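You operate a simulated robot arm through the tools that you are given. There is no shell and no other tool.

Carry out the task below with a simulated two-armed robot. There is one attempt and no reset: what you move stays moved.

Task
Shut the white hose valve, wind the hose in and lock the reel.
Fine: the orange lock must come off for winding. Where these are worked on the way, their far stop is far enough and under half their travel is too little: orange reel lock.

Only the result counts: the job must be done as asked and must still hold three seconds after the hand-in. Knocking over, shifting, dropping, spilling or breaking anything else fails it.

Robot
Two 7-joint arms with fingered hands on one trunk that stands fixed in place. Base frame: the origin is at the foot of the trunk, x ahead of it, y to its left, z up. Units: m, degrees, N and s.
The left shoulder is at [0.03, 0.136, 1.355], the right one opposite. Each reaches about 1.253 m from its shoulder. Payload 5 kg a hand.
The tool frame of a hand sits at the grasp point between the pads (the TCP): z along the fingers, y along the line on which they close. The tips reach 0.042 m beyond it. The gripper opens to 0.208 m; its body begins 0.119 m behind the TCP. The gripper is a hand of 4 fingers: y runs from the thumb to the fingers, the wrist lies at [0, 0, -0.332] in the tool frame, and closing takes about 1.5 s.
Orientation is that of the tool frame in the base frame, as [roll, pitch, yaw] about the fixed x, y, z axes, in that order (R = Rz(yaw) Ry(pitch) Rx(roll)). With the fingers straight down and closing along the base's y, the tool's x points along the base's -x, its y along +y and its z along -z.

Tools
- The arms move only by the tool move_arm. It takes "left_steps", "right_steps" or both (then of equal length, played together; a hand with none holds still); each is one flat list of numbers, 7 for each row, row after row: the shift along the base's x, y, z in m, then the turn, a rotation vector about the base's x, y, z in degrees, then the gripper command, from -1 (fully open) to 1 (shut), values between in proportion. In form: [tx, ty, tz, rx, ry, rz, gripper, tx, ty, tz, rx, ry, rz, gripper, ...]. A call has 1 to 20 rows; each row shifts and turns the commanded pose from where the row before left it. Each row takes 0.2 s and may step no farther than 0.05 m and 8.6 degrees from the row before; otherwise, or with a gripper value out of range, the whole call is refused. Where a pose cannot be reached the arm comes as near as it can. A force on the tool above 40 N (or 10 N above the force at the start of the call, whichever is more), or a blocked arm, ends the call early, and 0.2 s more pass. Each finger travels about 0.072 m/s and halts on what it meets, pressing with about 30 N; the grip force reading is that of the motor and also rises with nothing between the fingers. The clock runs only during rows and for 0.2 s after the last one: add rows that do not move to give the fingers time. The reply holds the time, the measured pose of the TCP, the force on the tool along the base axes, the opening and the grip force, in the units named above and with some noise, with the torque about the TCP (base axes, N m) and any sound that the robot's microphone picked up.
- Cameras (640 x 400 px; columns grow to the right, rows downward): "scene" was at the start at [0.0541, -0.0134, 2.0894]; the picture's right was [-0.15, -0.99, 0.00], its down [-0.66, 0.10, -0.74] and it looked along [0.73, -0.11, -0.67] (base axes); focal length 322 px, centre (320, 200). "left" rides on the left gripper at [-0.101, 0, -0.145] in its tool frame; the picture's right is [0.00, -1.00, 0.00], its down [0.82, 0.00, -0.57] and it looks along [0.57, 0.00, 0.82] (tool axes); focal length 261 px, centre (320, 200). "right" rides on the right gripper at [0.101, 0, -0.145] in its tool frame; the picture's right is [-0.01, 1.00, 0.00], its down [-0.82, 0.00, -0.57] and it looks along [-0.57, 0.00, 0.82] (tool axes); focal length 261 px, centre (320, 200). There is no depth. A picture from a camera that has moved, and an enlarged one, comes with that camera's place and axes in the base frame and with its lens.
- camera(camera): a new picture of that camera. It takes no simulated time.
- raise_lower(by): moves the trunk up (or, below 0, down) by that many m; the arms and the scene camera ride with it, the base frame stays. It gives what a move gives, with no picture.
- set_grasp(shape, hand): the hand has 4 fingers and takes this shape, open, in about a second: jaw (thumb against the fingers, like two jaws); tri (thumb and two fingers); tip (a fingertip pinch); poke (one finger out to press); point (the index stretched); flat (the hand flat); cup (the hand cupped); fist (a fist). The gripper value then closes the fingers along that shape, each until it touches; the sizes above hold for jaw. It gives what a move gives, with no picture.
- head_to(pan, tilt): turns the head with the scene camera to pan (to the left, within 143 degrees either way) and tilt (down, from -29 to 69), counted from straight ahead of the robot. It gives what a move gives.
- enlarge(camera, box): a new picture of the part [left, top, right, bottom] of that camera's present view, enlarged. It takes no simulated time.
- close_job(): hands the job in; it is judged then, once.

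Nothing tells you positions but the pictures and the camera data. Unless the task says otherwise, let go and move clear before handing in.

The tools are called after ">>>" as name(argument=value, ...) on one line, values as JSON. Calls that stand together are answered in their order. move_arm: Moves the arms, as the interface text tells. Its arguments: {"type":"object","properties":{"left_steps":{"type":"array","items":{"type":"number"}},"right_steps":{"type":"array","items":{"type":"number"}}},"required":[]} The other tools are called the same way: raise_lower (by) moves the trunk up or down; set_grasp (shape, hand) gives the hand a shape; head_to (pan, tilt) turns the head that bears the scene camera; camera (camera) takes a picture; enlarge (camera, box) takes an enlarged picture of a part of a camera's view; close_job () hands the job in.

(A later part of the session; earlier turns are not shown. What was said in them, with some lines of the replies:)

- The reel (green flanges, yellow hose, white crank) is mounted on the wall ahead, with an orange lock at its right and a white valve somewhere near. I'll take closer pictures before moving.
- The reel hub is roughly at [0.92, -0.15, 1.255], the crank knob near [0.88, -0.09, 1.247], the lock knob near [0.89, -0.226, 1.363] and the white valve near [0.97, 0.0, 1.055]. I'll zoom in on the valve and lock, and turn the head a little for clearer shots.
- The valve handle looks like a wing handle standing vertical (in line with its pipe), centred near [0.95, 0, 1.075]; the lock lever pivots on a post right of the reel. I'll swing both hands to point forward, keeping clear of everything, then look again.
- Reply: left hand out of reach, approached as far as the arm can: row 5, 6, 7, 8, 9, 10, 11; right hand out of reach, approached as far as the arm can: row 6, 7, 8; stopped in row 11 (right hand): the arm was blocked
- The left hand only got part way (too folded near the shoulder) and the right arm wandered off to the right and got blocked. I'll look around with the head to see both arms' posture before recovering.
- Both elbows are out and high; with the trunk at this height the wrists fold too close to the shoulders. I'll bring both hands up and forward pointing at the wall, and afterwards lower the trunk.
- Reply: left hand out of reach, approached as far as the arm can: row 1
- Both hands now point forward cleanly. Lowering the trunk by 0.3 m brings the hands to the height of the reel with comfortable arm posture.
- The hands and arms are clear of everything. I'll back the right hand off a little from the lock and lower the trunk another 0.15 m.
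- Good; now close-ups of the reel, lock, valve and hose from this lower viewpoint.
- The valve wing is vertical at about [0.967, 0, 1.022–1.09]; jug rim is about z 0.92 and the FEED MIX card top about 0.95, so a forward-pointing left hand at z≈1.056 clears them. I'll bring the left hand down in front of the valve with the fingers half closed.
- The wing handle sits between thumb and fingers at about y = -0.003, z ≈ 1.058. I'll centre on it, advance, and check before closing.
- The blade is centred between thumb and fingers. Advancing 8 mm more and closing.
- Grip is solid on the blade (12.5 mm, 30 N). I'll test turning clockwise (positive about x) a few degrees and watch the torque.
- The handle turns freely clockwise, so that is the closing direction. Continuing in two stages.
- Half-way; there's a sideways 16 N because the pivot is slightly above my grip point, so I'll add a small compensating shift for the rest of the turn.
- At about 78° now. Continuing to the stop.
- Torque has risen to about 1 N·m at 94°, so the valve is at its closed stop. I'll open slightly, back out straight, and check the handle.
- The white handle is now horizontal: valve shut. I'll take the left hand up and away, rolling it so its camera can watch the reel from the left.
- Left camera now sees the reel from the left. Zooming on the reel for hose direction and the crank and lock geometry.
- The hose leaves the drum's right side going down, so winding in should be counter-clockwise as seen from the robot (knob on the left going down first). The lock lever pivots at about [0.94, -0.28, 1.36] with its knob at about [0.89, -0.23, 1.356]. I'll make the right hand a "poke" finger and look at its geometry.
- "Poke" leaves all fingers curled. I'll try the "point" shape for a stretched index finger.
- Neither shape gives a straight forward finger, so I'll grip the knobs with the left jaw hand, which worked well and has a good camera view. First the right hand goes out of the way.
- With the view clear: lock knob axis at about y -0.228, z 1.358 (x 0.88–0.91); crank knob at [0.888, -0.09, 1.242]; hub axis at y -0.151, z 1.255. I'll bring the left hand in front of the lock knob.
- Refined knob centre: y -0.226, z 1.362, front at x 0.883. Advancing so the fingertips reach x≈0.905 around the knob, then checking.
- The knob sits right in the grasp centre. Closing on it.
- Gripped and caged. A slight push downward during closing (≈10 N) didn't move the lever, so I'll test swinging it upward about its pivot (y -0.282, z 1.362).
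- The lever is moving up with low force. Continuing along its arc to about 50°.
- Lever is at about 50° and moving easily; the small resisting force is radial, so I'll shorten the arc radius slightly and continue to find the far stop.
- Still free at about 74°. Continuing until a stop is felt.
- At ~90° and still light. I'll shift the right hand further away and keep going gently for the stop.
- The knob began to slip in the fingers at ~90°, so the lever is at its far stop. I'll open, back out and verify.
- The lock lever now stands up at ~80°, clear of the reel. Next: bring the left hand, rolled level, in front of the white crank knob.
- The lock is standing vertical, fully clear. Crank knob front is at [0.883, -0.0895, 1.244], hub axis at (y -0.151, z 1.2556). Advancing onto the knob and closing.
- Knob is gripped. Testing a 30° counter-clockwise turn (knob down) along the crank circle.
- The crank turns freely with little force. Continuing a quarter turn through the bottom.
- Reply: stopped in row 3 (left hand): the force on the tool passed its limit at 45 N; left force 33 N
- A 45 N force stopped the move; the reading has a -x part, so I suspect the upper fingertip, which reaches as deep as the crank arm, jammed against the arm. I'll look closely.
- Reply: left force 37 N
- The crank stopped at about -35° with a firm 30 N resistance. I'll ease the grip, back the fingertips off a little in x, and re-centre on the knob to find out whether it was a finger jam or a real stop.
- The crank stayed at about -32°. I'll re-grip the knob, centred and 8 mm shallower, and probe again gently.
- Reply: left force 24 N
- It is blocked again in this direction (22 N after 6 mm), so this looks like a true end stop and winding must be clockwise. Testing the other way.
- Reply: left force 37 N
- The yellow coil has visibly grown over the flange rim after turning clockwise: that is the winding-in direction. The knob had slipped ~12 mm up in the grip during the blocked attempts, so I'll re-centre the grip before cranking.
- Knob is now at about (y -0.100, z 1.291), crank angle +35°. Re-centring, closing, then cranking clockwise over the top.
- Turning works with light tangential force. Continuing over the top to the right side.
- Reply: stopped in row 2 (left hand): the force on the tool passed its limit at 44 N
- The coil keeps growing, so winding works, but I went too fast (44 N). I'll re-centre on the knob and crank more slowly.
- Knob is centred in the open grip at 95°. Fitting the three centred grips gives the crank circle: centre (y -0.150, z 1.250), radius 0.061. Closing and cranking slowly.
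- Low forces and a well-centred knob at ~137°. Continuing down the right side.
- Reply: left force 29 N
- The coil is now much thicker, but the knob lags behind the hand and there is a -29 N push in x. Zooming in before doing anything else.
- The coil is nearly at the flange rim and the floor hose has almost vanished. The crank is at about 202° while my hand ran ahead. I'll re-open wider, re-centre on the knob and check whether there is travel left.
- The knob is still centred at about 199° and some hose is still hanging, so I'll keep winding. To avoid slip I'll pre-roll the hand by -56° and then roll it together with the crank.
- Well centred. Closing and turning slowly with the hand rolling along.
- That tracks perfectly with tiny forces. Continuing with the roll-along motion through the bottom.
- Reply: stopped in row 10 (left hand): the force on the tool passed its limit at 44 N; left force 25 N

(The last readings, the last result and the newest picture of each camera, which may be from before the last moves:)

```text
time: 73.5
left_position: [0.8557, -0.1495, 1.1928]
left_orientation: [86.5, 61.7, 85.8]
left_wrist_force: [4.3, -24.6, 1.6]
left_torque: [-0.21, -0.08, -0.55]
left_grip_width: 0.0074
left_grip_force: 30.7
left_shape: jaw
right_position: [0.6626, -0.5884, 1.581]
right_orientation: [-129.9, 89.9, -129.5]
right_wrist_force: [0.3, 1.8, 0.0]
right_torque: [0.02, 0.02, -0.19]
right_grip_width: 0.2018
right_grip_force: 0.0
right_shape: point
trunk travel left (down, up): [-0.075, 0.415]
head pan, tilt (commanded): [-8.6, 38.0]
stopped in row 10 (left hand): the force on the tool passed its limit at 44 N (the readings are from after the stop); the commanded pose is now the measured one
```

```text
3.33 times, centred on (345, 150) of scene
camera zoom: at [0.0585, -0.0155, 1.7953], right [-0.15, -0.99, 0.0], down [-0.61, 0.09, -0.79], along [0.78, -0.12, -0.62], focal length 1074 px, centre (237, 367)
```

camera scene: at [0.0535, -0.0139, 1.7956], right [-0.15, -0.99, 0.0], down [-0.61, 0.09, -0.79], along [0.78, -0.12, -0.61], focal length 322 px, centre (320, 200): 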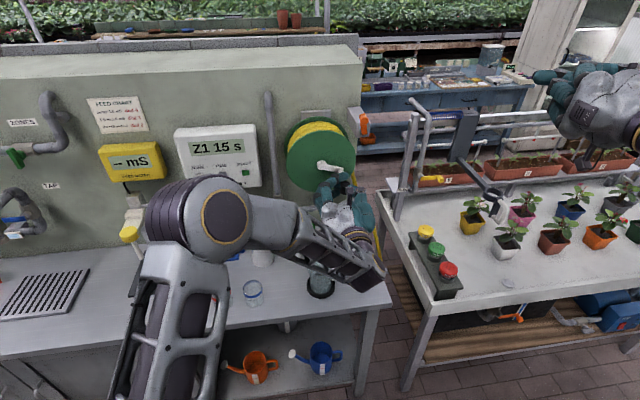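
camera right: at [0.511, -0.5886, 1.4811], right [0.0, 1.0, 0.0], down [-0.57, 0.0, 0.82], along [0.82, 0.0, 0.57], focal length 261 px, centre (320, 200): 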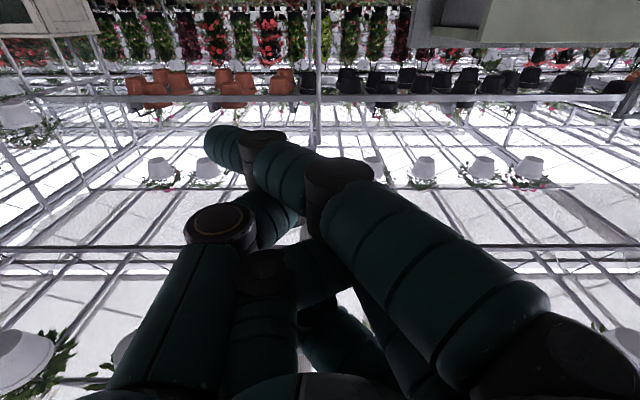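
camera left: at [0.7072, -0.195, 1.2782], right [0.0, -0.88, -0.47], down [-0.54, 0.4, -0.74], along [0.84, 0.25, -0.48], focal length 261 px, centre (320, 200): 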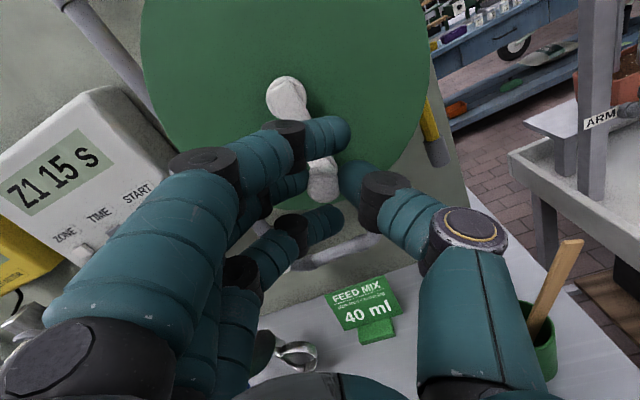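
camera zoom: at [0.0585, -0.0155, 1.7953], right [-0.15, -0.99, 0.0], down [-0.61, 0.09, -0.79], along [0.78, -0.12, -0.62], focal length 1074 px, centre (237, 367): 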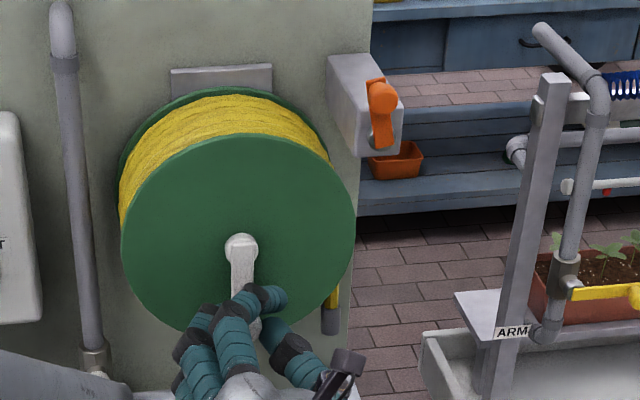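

The coil is full to the rim, the hose end fitting hangs right at the reel, and the crank hit a hard stop at ~270°: the hose is wound in. I'll release the knob gently, back out and check.

>>> move_arm(left_steps=[0, 0, 0, 0, 0, 0, 0.7, 0, 0, 0, 0, 0, 0, 0.4, 0, 0, 0, 0, 0, 0, 0.3, -0.02, 0, 0, 0, 0, 0, 0.3, -0.025, 0, 0, 0, 0, 0, 0.3, -0.02, 0, 0, 0, 0, 0, 0.3, 0, 0, 0, 0, 0, 0, 0.3])

>>> camera(camera="left")

>>> enlarge(camera="scene", box=[265, 90, 425, 210])

>>> camera(camera="scene")

```text
time: 75.1
left_position: [0.7903, -0.1422, 1.1936]
left_orientation: [86.5, 61.6, 86.3]
left_wrist_force: [0.1, -0.5, 0.2]
left_torque: [0.04, -0.01, 0.01]
left_grip_width: 0.0723
left_grip_force: 0.0
left_shape: jaw
right_position: [0.6615, -0.5873, 1.5818]
right_orientation: [-102.3, 89.9, -102.0]
right_wrist_force: [-0.1, -0.5, -0.7]
right_torque: [0.04, -0.01, 0.06]
right_grip_width: 0.2017
right_grip_force: 0.0
right_shape: point
trunk travel left (down, up): [-0.075, 0.415]
head pan, tilt (commanded): [-8.6, 38.0]
```

```text
taken
camera left: at [0.6424, -0.1896, 1.278], right [0.01, -0.88, -0.47], down [-0.55, 0.39, -0.74], along [0.84, 0.26, -0.48], focal length 261 px, centre (320, 200)
```

left: 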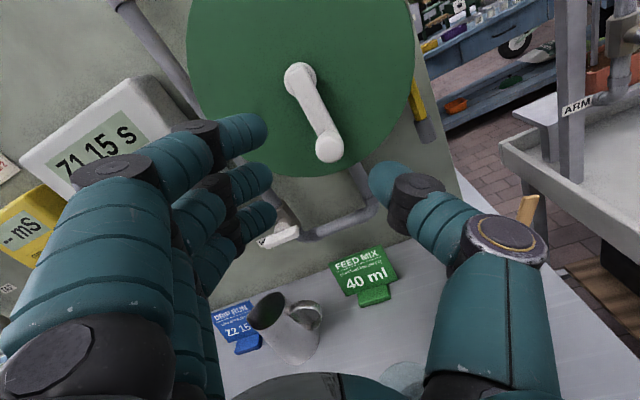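

```text
3.33 times, centred on (345, 150) of scene
camera zoom: at [0.0574, -0.0141, 1.7955], right [-0.15, -0.99, 0.0], down [-0.61, 0.09, -0.79], along [0.78, -0.12, -0.62], focal length 1074 px, centre (237, 367)
```

zoom: 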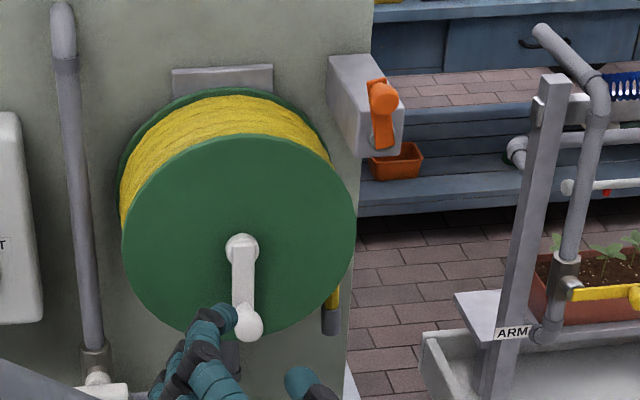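

```text
taken
camera scene: at [0.0574, -0.0141, 1.7955], right [-0.15, -0.99, 0.0], down [-0.61, 0.09, -0.79], along [0.78, -0.12, -0.62], focal length 322 px, centre (320, 200)
```

scene: 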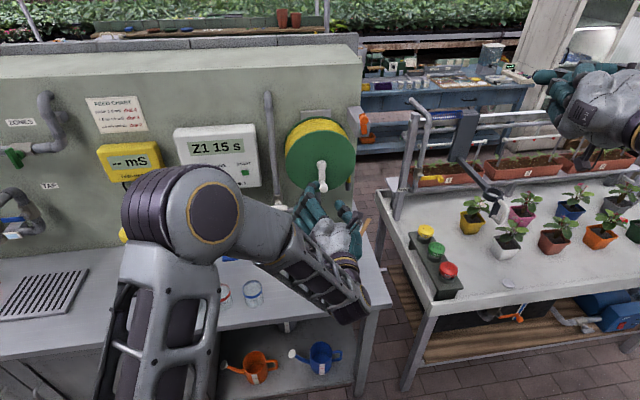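

Crank points straight down and stays there; only the end fitting hangs out. To be sure it's the real end of travel and not a finger jam, I'll re-grip and push a little further clockwise.

>>> move_arm(left_steps=[0, -0.007, -0.0035, 0, 0, 0, 0.3, 0.02, 0, 0, 0, 0, 0, 0.3, 0.025, 0, 0, 0, 0, 0, 0.3, 0.02, 0, 0, 0, 0, 0, 0.3, 0, 0, 0, 0, 0, 0, 0.7, 0, 0, 0, 0, 0, 0, 1, 0, 0, 0, 0, 0, 0, 1, 0, 0, 0, 0, 0, 0, 1, 0, 0, 0, 0, 0, 0, 1])

>>> enlarge(camera="scene", box=[265, 90, 425, 210])

>>> move_arm(left_steps=[0, 0.004, 0, 3, 0, 0, 1, 0, 0.004, 0, 3, 0, 0, 1, 0, 0, 0, 0, 0, 0, 1])

>>> enlarge(camera="scene", box=[265, 90, 425, 210])

>>> camera(camera="left")

```text
time: 77.1
left_position: [0.8561, -0.151, 1.1898]
left_orientation: [86.7, 61.5, 86.4]
left_wrist_force: [2.9, -8.4, -4.3]
left_torque: [-0.01, -0.02, -0.06]
left_grip_width: 0.0084
left_grip_force: 30.1
left_shape: jaw
right_position: [0.6602, -0.5888, 1.5807]
right_orientation: [55.2, 90.0, 55.5]
right_wrist_force: [0.6, 0.6, -1.2]
right_torque: [0.02, -0.06, 0.04]
right_grip_width: 0.2019
right_grip_force: 0.0
right_shape: point
trunk travel left (down, up): [-0.075, 0.415]
head pan, tilt (commanded): [-8.6, 38.0]
```

```text
3.33 times, centred on (345, 150) of scene
camera zoom: at [0.0576, -0.0152, 1.7954], right [-0.15, -0.99, 0.0], down [-0.61, 0.09, -0.79], along [0.78, -0.12, -0.62], focal length 1074 px, centre (237, 367)
```

zoom: 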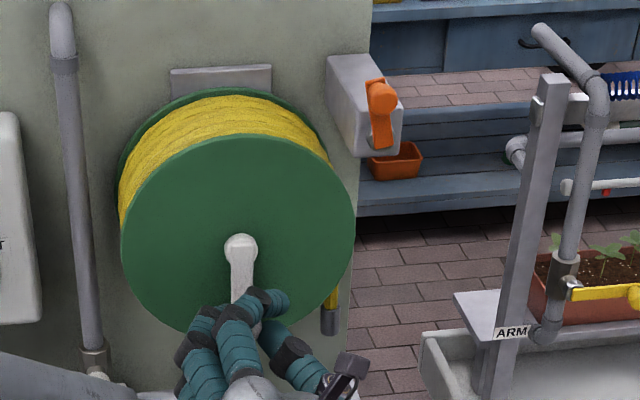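

```text
time: 77.9
left_position: [0.8548, -0.1487, 1.1918]
left_orientation: [86.9, 55.5, 86.4]
left_wrist_force: [0.3, -36.0, 5.9]
left_torque: [-0.45, -0.09, -1.07]
left_grip_width: 0.0089
left_grip_force: 29.7
left_shape: jaw
right_position: [0.6605, -0.5912, 1.5797]
right_orientation: [74.8, 89.9, 74.9]
right_wrist_force: [0.2, -0.4, 0.3]
right_torque: [-0.02, -0.03, 0.02]
right_grip_width: 0.2017
right_grip_force: 0.0
right_shape: point
trunk travel left (down, up): [-0.075, 0.415]
head pan, tilt (commanded): [-8.6, 38.0]
```

```text
3.33 times, centred on (345, 150) of scene
camera zoom: at [0.0563, -0.0186, 1.7956], right [-0.15, -0.99, 0.0], down [-0.61, 0.09, -0.79], along [0.78, -0.12, -0.62], focal length 1074 px, centre (237, 367)
```

zoom: 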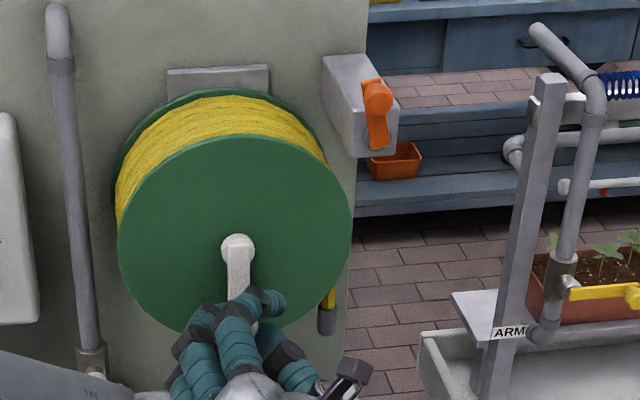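

```text
taken
camera left: at [0.706, -0.2034, 1.2705], right [0.0, -0.83, -0.56], down [-0.54, 0.47, -0.7], along [0.84, 0.31, -0.45], focal length 261 px, centre (320, 200)
```

left: 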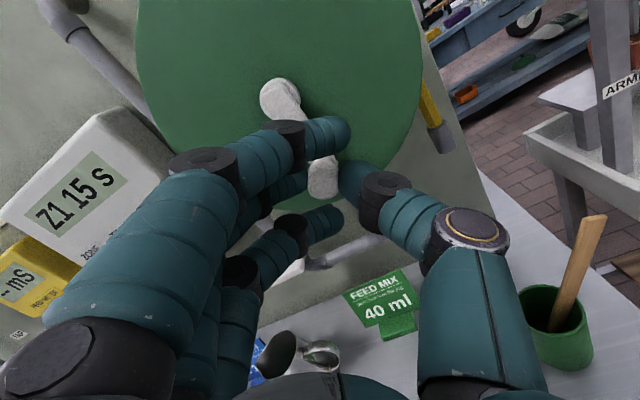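

Solid stop (36 N, no movement): the hose is fully wound. Now relax, release and retreat.

>>> move_arm(left_steps=[0, -0.004, 0, -3, 0, 0, 1, 0, -0.002, 0, 0, 0, 0, 0.8, 0, 0, 0, 0, 0, 0, 0.5, 0, 0, 0, 0, 0, 0, 0.3, -0.02, 0, 0, 0, 0, 0, 0.3, -0.025, 0, 0, 0, 0, 0, 0.3, -0.02, 0, 0, 0, 0, 0, 0.3, 0, 0, 0, 0, 0, 0, 0.3])

>>> enlarge(camera="scene", box=[265, 90, 425, 210])

>>> enlarge(camera="scene", box=[335, 100, 385, 140])

```text
time: 79.7
left_position: [0.7911, -0.148, 1.1889]
left_orientation: [86.8, 58.6, 86.8]
left_wrist_force: [0.1, 0.6, 0.0]
left_torque: [-0.01, -0.03, 0.0]
left_grip_width: 0.0725
left_grip_force: 0.0
left_shape: jaw
right_position: [0.6617, -0.5872, 1.5819]
right_orientation: [-100.4, 90.0, -99.9]
right_wrist_force: [-0.2, 0.6, 1.0]
right_torque: [-0.01, -0.04, 0.05]
right_grip_width: 0.2017
right_grip_force: 0.0
right_shape: point
trunk travel left (down, up): [-0.075, 0.415]
head pan, tilt (commanded): [-8.6, 38.0]
```

```text
3.33 times, centred on (345, 150) of scene
camera zoom: at [0.0572, -0.0142, 1.7955], right [-0.15, -0.99, 0.0], down [-0.61, 0.09, -0.79], along [0.78, -0.12, -0.62], focal length 1074 px, centre (237, 367)
```

zoom: 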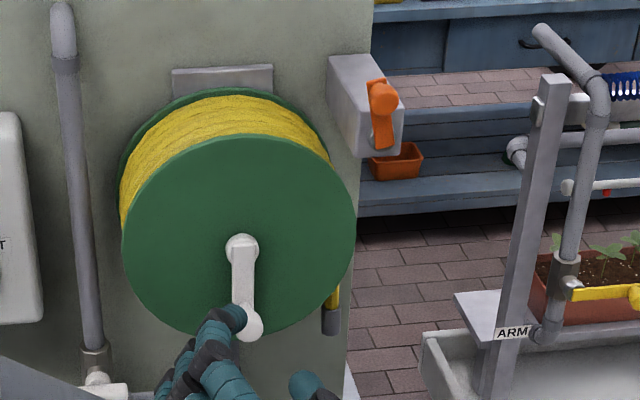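

```text
10.00 times, centred on (360, 120) of scene
camera zoom: at [0.0572, -0.0142, 1.7955], right [-0.15, -0.99, 0.0], down [-0.61, 0.09, -0.79], along [0.78, -0.12, -0.62], focal length 3221 px, centre (-80, 1000)
```

zoom: 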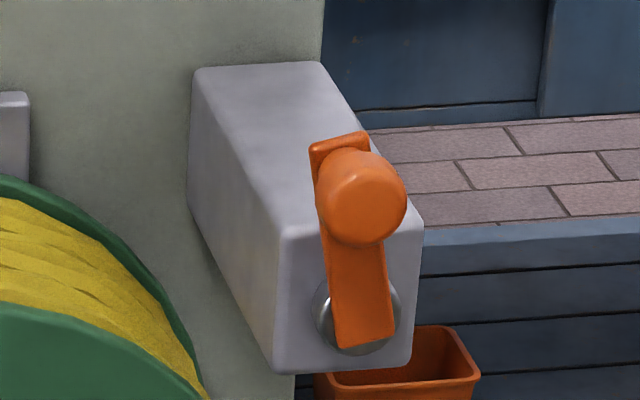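

Hand is clear, reel stays wound. The lock lever stands at ~76° with its knob at about (y -0.266, z 1.415). Moving the left hand in front of it.

>>> move_arm(left_steps=[0, -0.0197, 0.0372, 2.5, 0, 0, 0.2, 0, -0.0197, 0.0372, 2.5, 0, 0, 0.2, 0, -0.0197, 0.0372, 2.5, 0, 0, 0.2, 0, -0.0197, 0.0372, 2.5, 0, 0, 0.2, 0, -0.0197, 0.0372, 2.5, 0, 0, 0.2, 0.005, -0.0195, 0.037, 1.5, 0, 0, 0.2, 0, 0, 0, 0, 0, 0, 0.2])

>>> camera(camera="left")

>>> enlarge(camera="left", box=[260, 90, 400, 190])

```text
time: 81.3
left_position: [0.7957, -0.2649, 1.4143]
left_orientation: [87.9, 44.6, 87.6]
left_wrist_force: [0.1, -0.4, -0.3]
left_torque: [-0.01, 0.0, 0.0]
left_grip_width: 0.0828
left_grip_force: 0.1
left_shape: jaw
right_position: [0.6608, -0.588, 1.5813]
right_orientation: [-99.1, 89.9, -98.9]
right_wrist_force: [1.0, -0.2, 0.5]
right_torque: [-0.02, 0.01, 0.03]
right_grip_width: 0.2018
right_grip_force: 0.2
right_shape: point
trunk travel left (down, up): [-0.075, 0.415]
head pan, tilt (commanded): [-8.6, 38.0]
```

```text
taken
camera left: at [0.6472, -0.3356, 1.4822], right [0.01, -0.71, -0.71], down [-0.55, 0.59, -0.59], along [0.84, 0.39, -0.38], focal length 261 px, centre (320, 200)
```

left: 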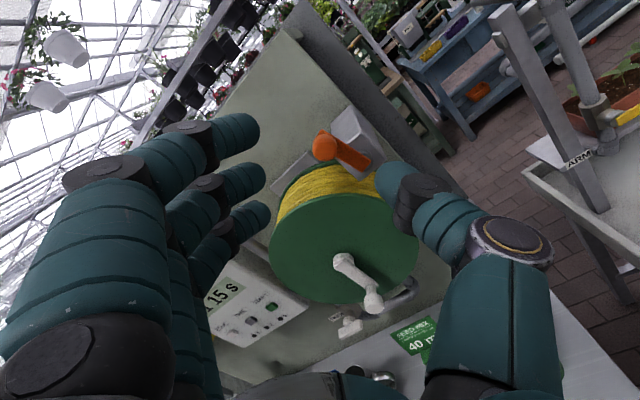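

```text
4.00 times, centred on (330, 140) of left
camera zoom: at [0.6472, -0.3356, 1.4822], right [0.01, -0.71, -0.71], down [-0.55, 0.59, -0.59], along [0.84, 0.39, -0.38], focal length 1043 px, centre (280, 440)
```

zoom: 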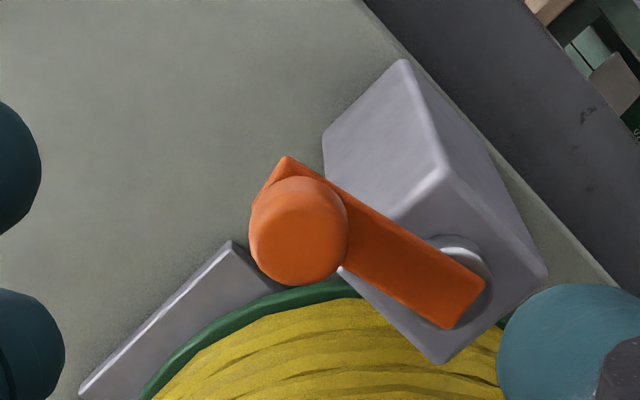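

Only about 4 mm off-centre. Correcting, advancing and closing on the lock knob.

>>> move_arm(left_steps=[0.02, -0.003, -0.003, 0, 0, 0, 0.2, 0.025, 0, 0, 0, 0, 0, 0.2, 0.023, 0, 0, 0, 0, 0, 0.2, 0, 0, 0, 0, 0, 0, 0.5, 0, 0, 0, 0, 0, 0, 0.8, 0, 0, 0, 0, 0, 0, 1, 0, 0, 0, 0, 0, 0, 1, 0, 0, 0, 0, 0, 0, 1])

>>> camera(camera="left")

>>> enlarge(camera="scene", box=[315, 90, 395, 170])

```text
time: 83.1
left_position: [0.8654, -0.2697, 1.4055]
left_orientation: [88.1, 44.5, 87.7]
left_wrist_force: [1.5, -3.2, -5.9]
left_torque: [-0.05, 0.04, 0.03]
left_grip_width: 0.0043
left_grip_force: 29.9
left_shape: jaw
right_position: [0.6607, -0.5893, 1.5812]
right_orientation: [66.5, 89.9, 66.7]
right_wrist_force: [-0.8, 0.3, 0.1]
right_torque: [0.05, -0.01, 0.04]
right_grip_width: 0.2018
right_grip_force: 0.1
right_shape: point
trunk travel left (down, up): [-0.075, 0.415]
head pan, tilt (commanded): [-8.6, 38.0]
```

```text
taken
camera left: at [0.7164, -0.34, 1.4744], right [0.0, -0.7, -0.71], down [-0.55, 0.59, -0.59], along [0.84, 0.39, -0.38], focal length 261 px, centre (320, 200)
```

left: 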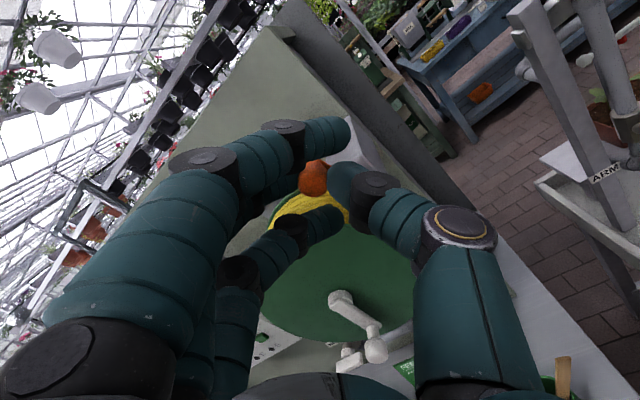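

```text
5.00 times, centred on (355, 130) of scene
camera zoom: at [0.0575, -0.0148, 1.7954], right [-0.15, -0.99, 0.0], down [-0.61, 0.09, -0.79], along [0.78, -0.12, -0.62], focal length 1610 px, centre (145, 550)
```

zoom: 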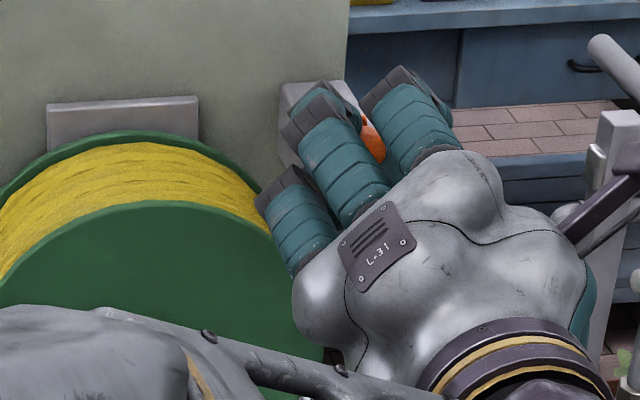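

Gripped. Now swinging the lever back down along its arc, hand rolling with it, in stages.

>>> move_arm(left_steps=[0, 0.0057, -0.0015, -7, 0, 0, 1, 0, 0.0055, -0.0022, -7, 0, 0, 1, 0, 0.0052, -0.0028, -7, 0, 0, 1, 0, 0.0048, -0.0034, -7, 0, 0, 1, 0, 0.0044, -0.004, -7, 0, 0, 1, 0, 0, 0, 0, 0, 0, 1])

>>> camera(camera="left")

>>> enlarge(camera="scene", box=[315, 90, 395, 170])

```text
time: 84.5
left_position: [0.8658, -0.2452, 1.3931]
left_orientation: [80.7, 79.5, 80.8]
left_wrist_force: [-2.7, -10.9, -8.3]
left_torque: [0.0, 0.23, -0.09]
left_grip_width: 0.0045
left_grip_force: 30.3
left_shape: jaw
right_position: [0.6614, -0.5899, 1.5808]
right_orientation: [-26.9, 90.0, -26.6]
right_wrist_force: [-0.6, 1.2, -0.6]
right_torque: [0.0, -0.02, 0.05]
right_grip_width: 0.2016
right_grip_force: 0.0
right_shape: point
trunk travel left (down, up): [-0.075, 0.415]
head pan, tilt (commanded): [-8.6, 38.0]
```

```text
taken
camera left: at [0.7165, -0.264, 1.4895], right [0.0, -0.98, -0.18], down [-0.55, 0.14, -0.82], along [0.84, 0.1, -0.54], focal length 261 px, centre (320, 200)
```

left: 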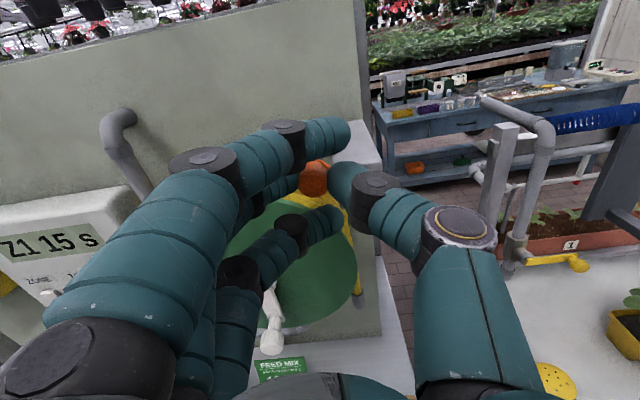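

```text
5.00 times, centred on (355, 130) of scene
camera zoom: at [0.0572, -0.0159, 1.7954], right [-0.15, -0.99, 0.0], down [-0.61, 0.09, -0.79], along [0.78, -0.12, -0.62], focal length 1610 px, centre (145, 550)
```

zoom: 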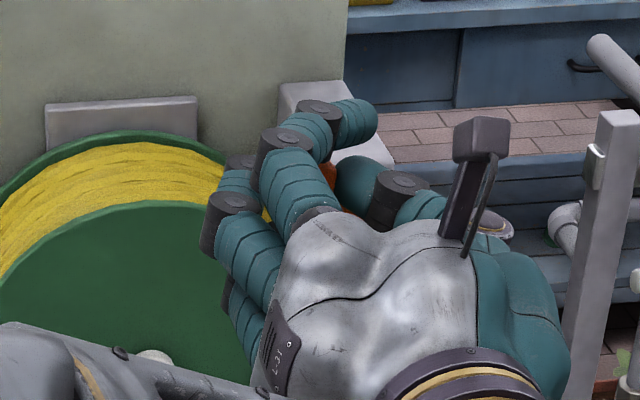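

Tracking well. Continuing down to horizontal with a slight radial correction.

>>> move_arm(left_steps=[0, 0.002, -0.006, -7, 0, 0, 1, 0, 0.0032, -0.0048, -7, 0, 0, 1, 0, 0.0025, -0.0052, -7, 0, 0, 1, 0, 0.0018, -0.0055, -7, 0, 0, 1, 0, 0, 0, 0, 0, 0, 1])

>>> camera(camera="left")

>>> enlarge(camera="scene", box=[315, 90, 395, 170])

```text
time: 85.7
left_position: [0.8652, -0.2342, 1.3747]
left_orientation: [-84.8, 72.2, -84.3]
left_wrist_force: [0.1, -5.6, 0.3]
left_torque: [-0.05, 0.03, 0.1]
left_grip_width: 0.0041
left_grip_force: 30.1
left_shape: jaw
right_position: [0.6605, -0.5878, 1.5815]
right_orientation: [-74.6, 90.0, -74.5]
right_wrist_force: [0.1, 0.7, -0.4]
right_torque: [0.03, -0.01, 0.04]
right_grip_width: 0.2019
right_grip_force: 0.0
right_shape: point
trunk travel left (down, up): [-0.075, 0.415]
head pan, tilt (commanded): [-8.6, 38.0]
```

```text
taken
camera left: at [0.7163, -0.2063, 1.467], right [0.01, -0.95, 0.31], down [-0.55, -0.26, -0.8], along [0.84, -0.16, -0.52], focal length 261 px, centre (320, 200)
```

left: 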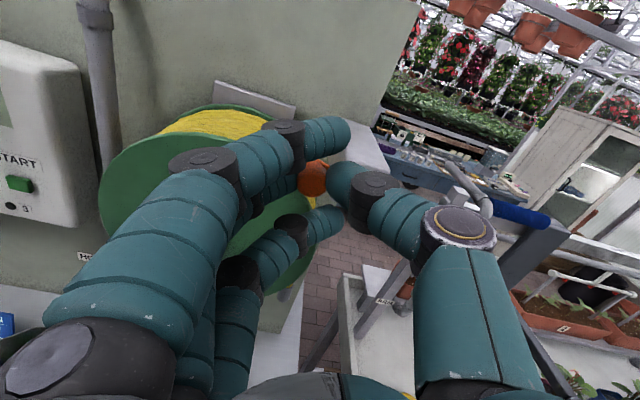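

```text
5.00 times, centred on (355, 130) of scene
camera zoom: at [0.0568, -0.0148, 1.7955], right [-0.15, -0.99, 0.0], down [-0.61, 0.09, -0.79], along [0.78, -0.12, -0.62], focal length 1610 px, centre (145, 550)
```

zoom: 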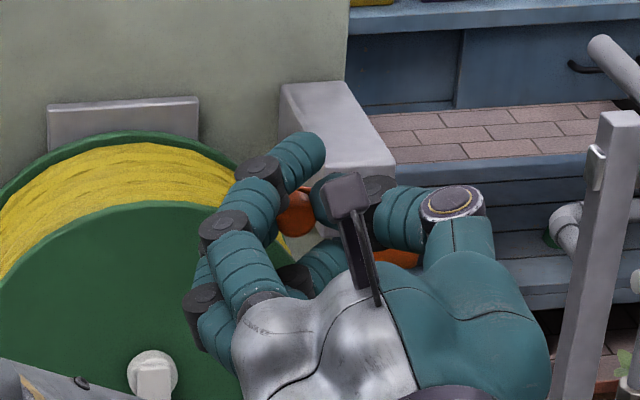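

Nearly horizontal; continuing until the locked stop is felt.

>>> move_arm(left_steps=[0, 0.0015, -0.005, -6, 0, 0, 1, 0, 0.0009, -0.005, -6, 0, 0, 1, 0, 0.0004, -0.0051, -6, 0, 0, 1, 0, 0, 0, 0, 0, 0, 1])

>>> camera(camera="left")

>>> enlarge(camera="scene", box=[315, 90, 395, 170])

```text
time: 86.7
left_position: [0.8638, -0.2318, 1.3617]
left_orientation: [-87.5, 54.3, -86.7]
left_wrist_force: [6.2, -4.6, 18.5]
left_torque: [0.18, -0.43, 0.01]
left_grip_width: 0.0039
left_grip_force: 30.0
left_shape: jaw
right_position: [0.661, -0.5877, 1.581]
right_orientation: [-48.2, 89.9, -47.8]
right_wrist_force: [-0.1, -0.3, -0.1]
right_torque: [0.02, -0.07, 0.05]
right_grip_width: 0.2016
right_grip_force: 0.1
right_shape: point
trunk travel left (down, up): [-0.075, 0.415]
head pan, tilt (commanded): [-8.6, 38.0]
```

```text
taken
camera left: at [0.7155, -0.1765, 1.4405], right [0.0, -0.81, 0.59], down [-0.54, -0.49, -0.68], along [0.84, -0.32, -0.44], focal length 261 px, centre (320, 200)
```

left: 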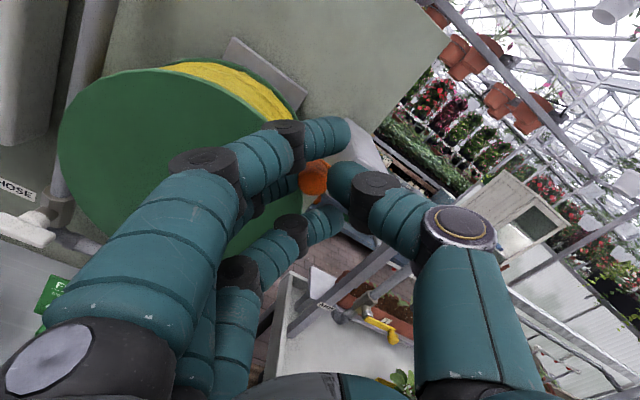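

```text
5.00 times, centred on (355, 130) of scene
camera zoom: at [0.0559, -0.0145, 1.7957], right [-0.15, -0.99, 0.0], down [-0.61, 0.09, -0.79], along [0.78, -0.12, -0.62], focal length 1610 px, centre (145, 550)
```

zoom: 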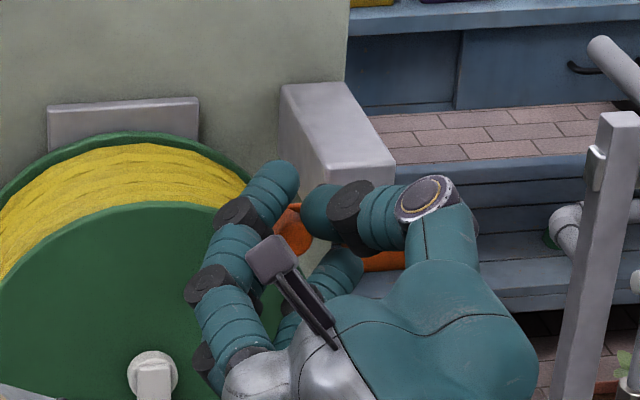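

Resistance is building (18 N), near the original locked position. A little more to seat it firmly.

>>> move_arm(left_steps=[0, 0.001, -0.0025, -2, 0, 0, 1, 0, 0, -0.0015, -1, 0, 0, 1, 0, 0, 0, 0, 0, 0, 1])

>>> enlarge(camera="scene", box=[315, 90, 395, 170])

```text
time: 87.5
left_position: [0.8631, -0.2302, 1.3578]
left_orientation: [-87.6, 51.3, -86.9]
left_wrist_force: [7.4, -4.2, 32.3]
left_torque: [-0.07, -0.81, -0.12]
left_grip_width: 0.0042
left_grip_force: 30.2
left_shape: jaw
right_position: [0.6597, -0.5873, 1.5828]
right_orientation: [-40.4, 89.9, -40.2]
right_wrist_force: [-0.3, 0.6, -0.6]
right_torque: [0.0, -0.02, 0.05]
right_grip_width: 0.2016
right_grip_force: 0.0
right_shape: point
trunk travel left (down, up): [-0.075, 0.415]
head pan, tilt (commanded): [-8.6, 38.0]
```

```text
5.00 times, centred on (355, 130) of scene
camera zoom: at [0.0549, -0.0139, 1.7957], right [-0.15, -0.99, 0.0], down [-0.61, 0.09, -0.79], along [0.78, -0.12, -0.61], focal length 1610 px, centre (145, 550)
```

zoom: 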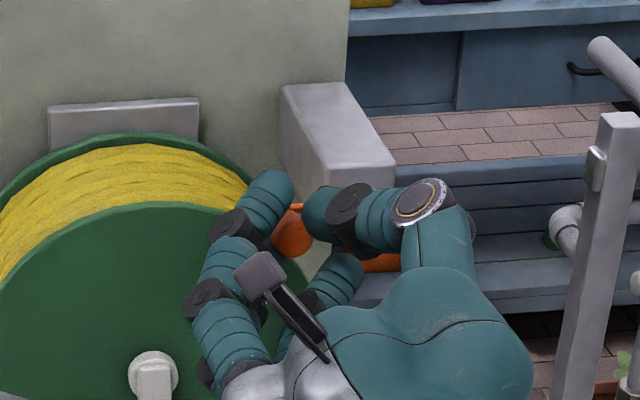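

The lever is back where it started with a firm 32 N stop: locked. Opening and backing straight out.

>>> move_arm(left_steps=[0, 0, 0.001, 0, 0, 0, 0.7, 0, 0, 0.001, 0, 0, 0, 0.4, 0, 0, 0, 0, 0, 0, 0.2, 0, 0, 0, 0, 0, 0, 0.2, -0.02, 0, 0, 0, 0, 0, 0.2, -0.03, 0, 0, 0, 0, 0, 0.2, -0.025, 0, 0, 0, 0, 0, 0.2, 0, 0, 0, 0, 0, 0, 0.2])

>>> camera(camera="left")

>>> enlarge(camera="scene", box=[265, 90, 425, 210])

>>> enlarge(camera="scene", box=[335, 110, 385, 150])

```text
time: 89.3
left_position: [0.7902, -0.2302, 1.3548]
left_orientation: [-88.3, 51.4, -87.3]
left_wrist_force: [0.5, 0.2, -0.6]
left_torque: [0.03, 0.01, -0.04]
left_grip_width: 0.0828
left_grip_force: 0.0
left_shape: jaw
right_position: [0.6615, -0.5864, 1.5806]
right_orientation: [-109.1, 89.9, -108.8]
right_wrist_force: [-0.2, 0.3, 0.0]
right_torque: [-0.01, -0.01, 0.01]
right_grip_width: 0.2016
right_grip_force: 0.1
right_shape: point
trunk travel left (down, up): [-0.075, 0.415]
head pan, tilt (commanded): [-8.6, 38.0]
```

```text
taken
camera left: at [0.6412, -0.1724, 1.4318], right [0.01, -0.78, 0.63], down [-0.55, -0.53, -0.65], along [0.84, -0.34, -0.43], focal length 261 px, centre (320, 200)
```

left: 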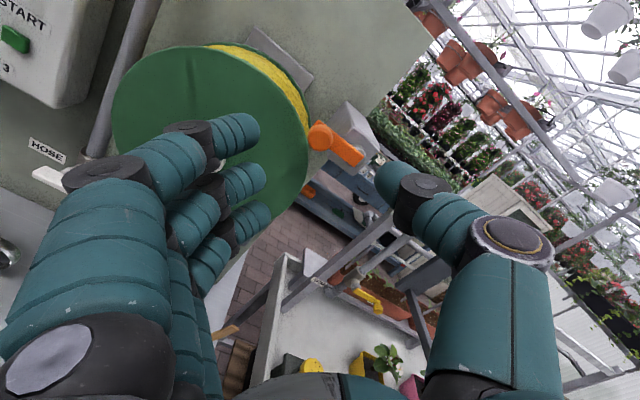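

```text
3.33 times, centred on (345, 150) of scene
camera zoom: at [0.0576, -0.014, 1.7954], right [-0.15, -0.99, 0.0], down [-0.61, 0.09, -0.79], along [0.78, -0.12, -0.62], focal length 1074 px, centre (237, 367)
```

zoom: 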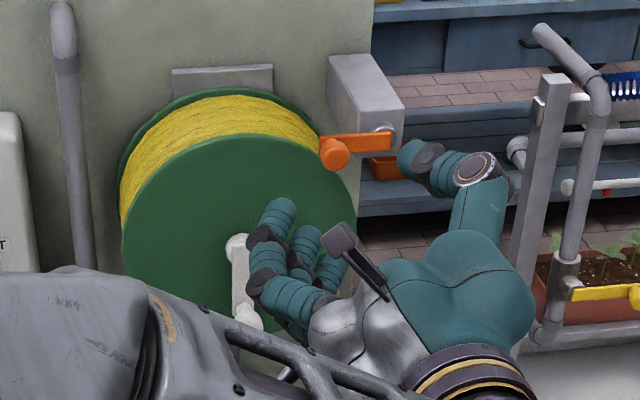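

```text
10.00 times, centred on (360, 130) of scene
camera zoom: at [0.0576, -0.014, 1.7954], right [-0.15, -0.99, 0.0], down [-0.61, 0.09, -0.79], along [0.78, -0.12, -0.62], focal length 3221 px, centre (-80, 900)
```

zoom: 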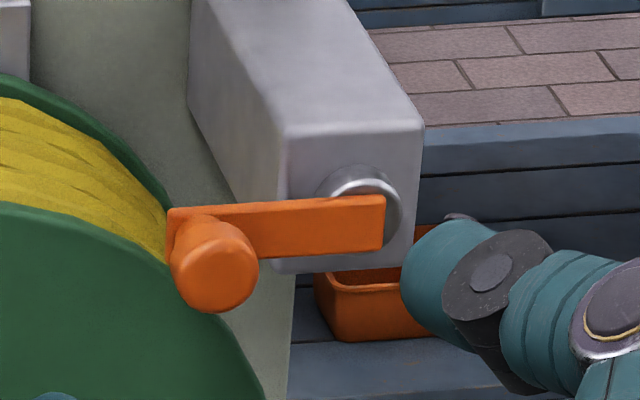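

The lock lever is exactly in its original locked position. I'll move the left hand well clear and then inspect everything one last time.

>>> move_arm(left_steps=[-0.005, 0.02, 0.02, 0, 0, 0, 0.2, 0, 0.03, 0.02, 5, 0, 0, 0.2, 0, 0.03, 0.02, 6, 0, 0, 0.2, 0, 0.035, 0.015, 6, 0, 0, 0.2, 0, 0.035, 0.015, 6, 0, 0, 0.2, 0, 0.035, 0.015, 6, 0, 0, 0.2, 0, 0.035, 0.015, 6, 0, 0, 0.2, 0, 0.035, 0.01, 0, 0, 0, 0.2, 0, 0.035, 0, 0, 0, 0, 0.2, 0, 0.035, 0, 0, 0, 0, 0.2, 0, 0, 0, 0, 0, 0, 0.2])

>>> camera(camera="scene")

>>> enlarge(camera="scene", box=[250, 100, 410, 240])

>>> enlarge(camera="scene", box=[170, 180, 410, 400])

```text
time: 91.7
left_position: [0.7815, 0.0937, 1.4888]
left_orientation: [-65.3, 86.0, -64.9]
left_wrist_force: [-0.1, 0.1, -0.4]
left_torque: [0.04, -0.02, 0.05]
left_grip_width: 0.0825
left_grip_force: 0.1
left_shape: jaw
right_position: [0.6614, -0.5894, 1.5807]
right_orientation: [36.4, 90.0, 36.6]
right_wrist_force: [-0.6, -0.5, -0.8]
right_torque: [0.0, -0.09, 0.12]
right_grip_width: 0.2017
right_grip_force: 0.0
right_shape: point
trunk travel left (down, up): [-0.075, 0.415]
head pan, tilt (commanded): [-8.6, 38.0]
```

```text
taken
camera scene: at [0.0574, -0.0153, 1.7954], right [-0.15, -0.99, 0.0], down [-0.61, 0.09, -0.79], along [0.78, -0.12, -0.62], focal length 322 px, centre (320, 200)
```

scene: 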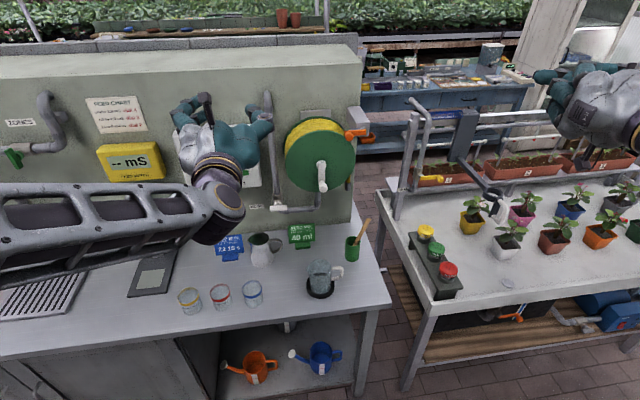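

```text
2.86 times, centred on (330, 170) of scene
camera zoom: at [0.0574, -0.0153, 1.7954], right [-0.15, -0.99, 0.0], down [-0.61, 0.09, -0.79], along [0.78, -0.12, -0.62], focal length 920 px, centre (291, 286)
```

zoom: 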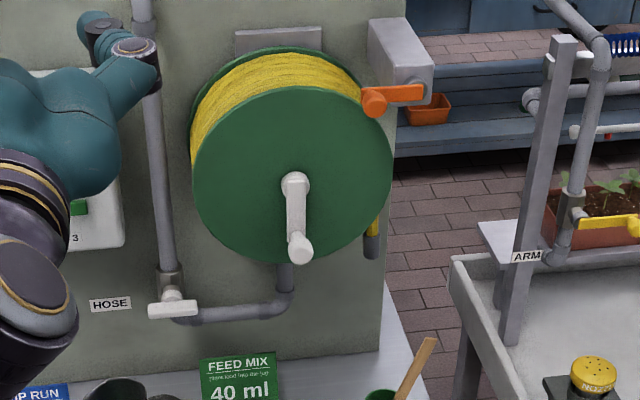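

```text
1.82 times, centred on (290, 290) of scene
camera zoom: at [0.0574, -0.0153, 1.7954], right [-0.15, -0.99, 0.0], down [-0.61, 0.09, -0.79], along [0.78, -0.12, -0.62], focal length 586 px, centre (374, 36)
```

zoom: 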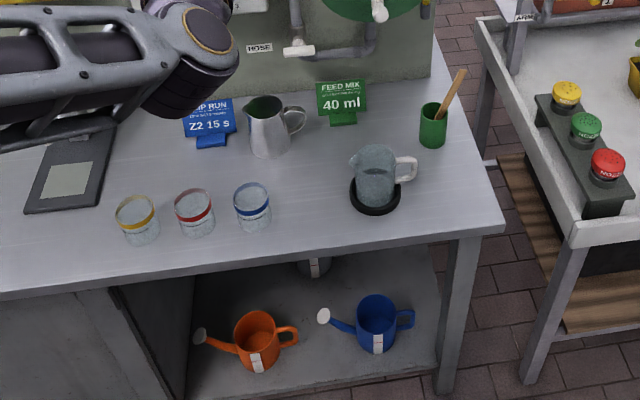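

The valve handle is crosswise (shut), and the hose is fully wound with just its end fitting hanging out. The orange lock is back in its locked position, both hands are clear and nothing else has moved, so I'm handing in.

>>> close_job()

```text
The job is handed in.
```

The white hose valve is shut, the hose is wound in and the orange lock is back on. I've handed the job in.

- **Valve:** I turned the white handle a quarter turn clockwise until it met its stop. It now sits crosswise to its pipe.
- **Hose:** Winding in was clockwise. My first try went the other way and hit a stop after about 25°. I then wound clockwise to a hard stop; the coil fills the reel and only the end fitting hangs out.
- **Lock:** I swung the lever up nearly 80° to its far stop before winding. Afterwards I brought it back down to its locked stop, where it matches the starting picture.

In the final pictures nothing else on the benches had moved. Both hands were open and clear of the reel.
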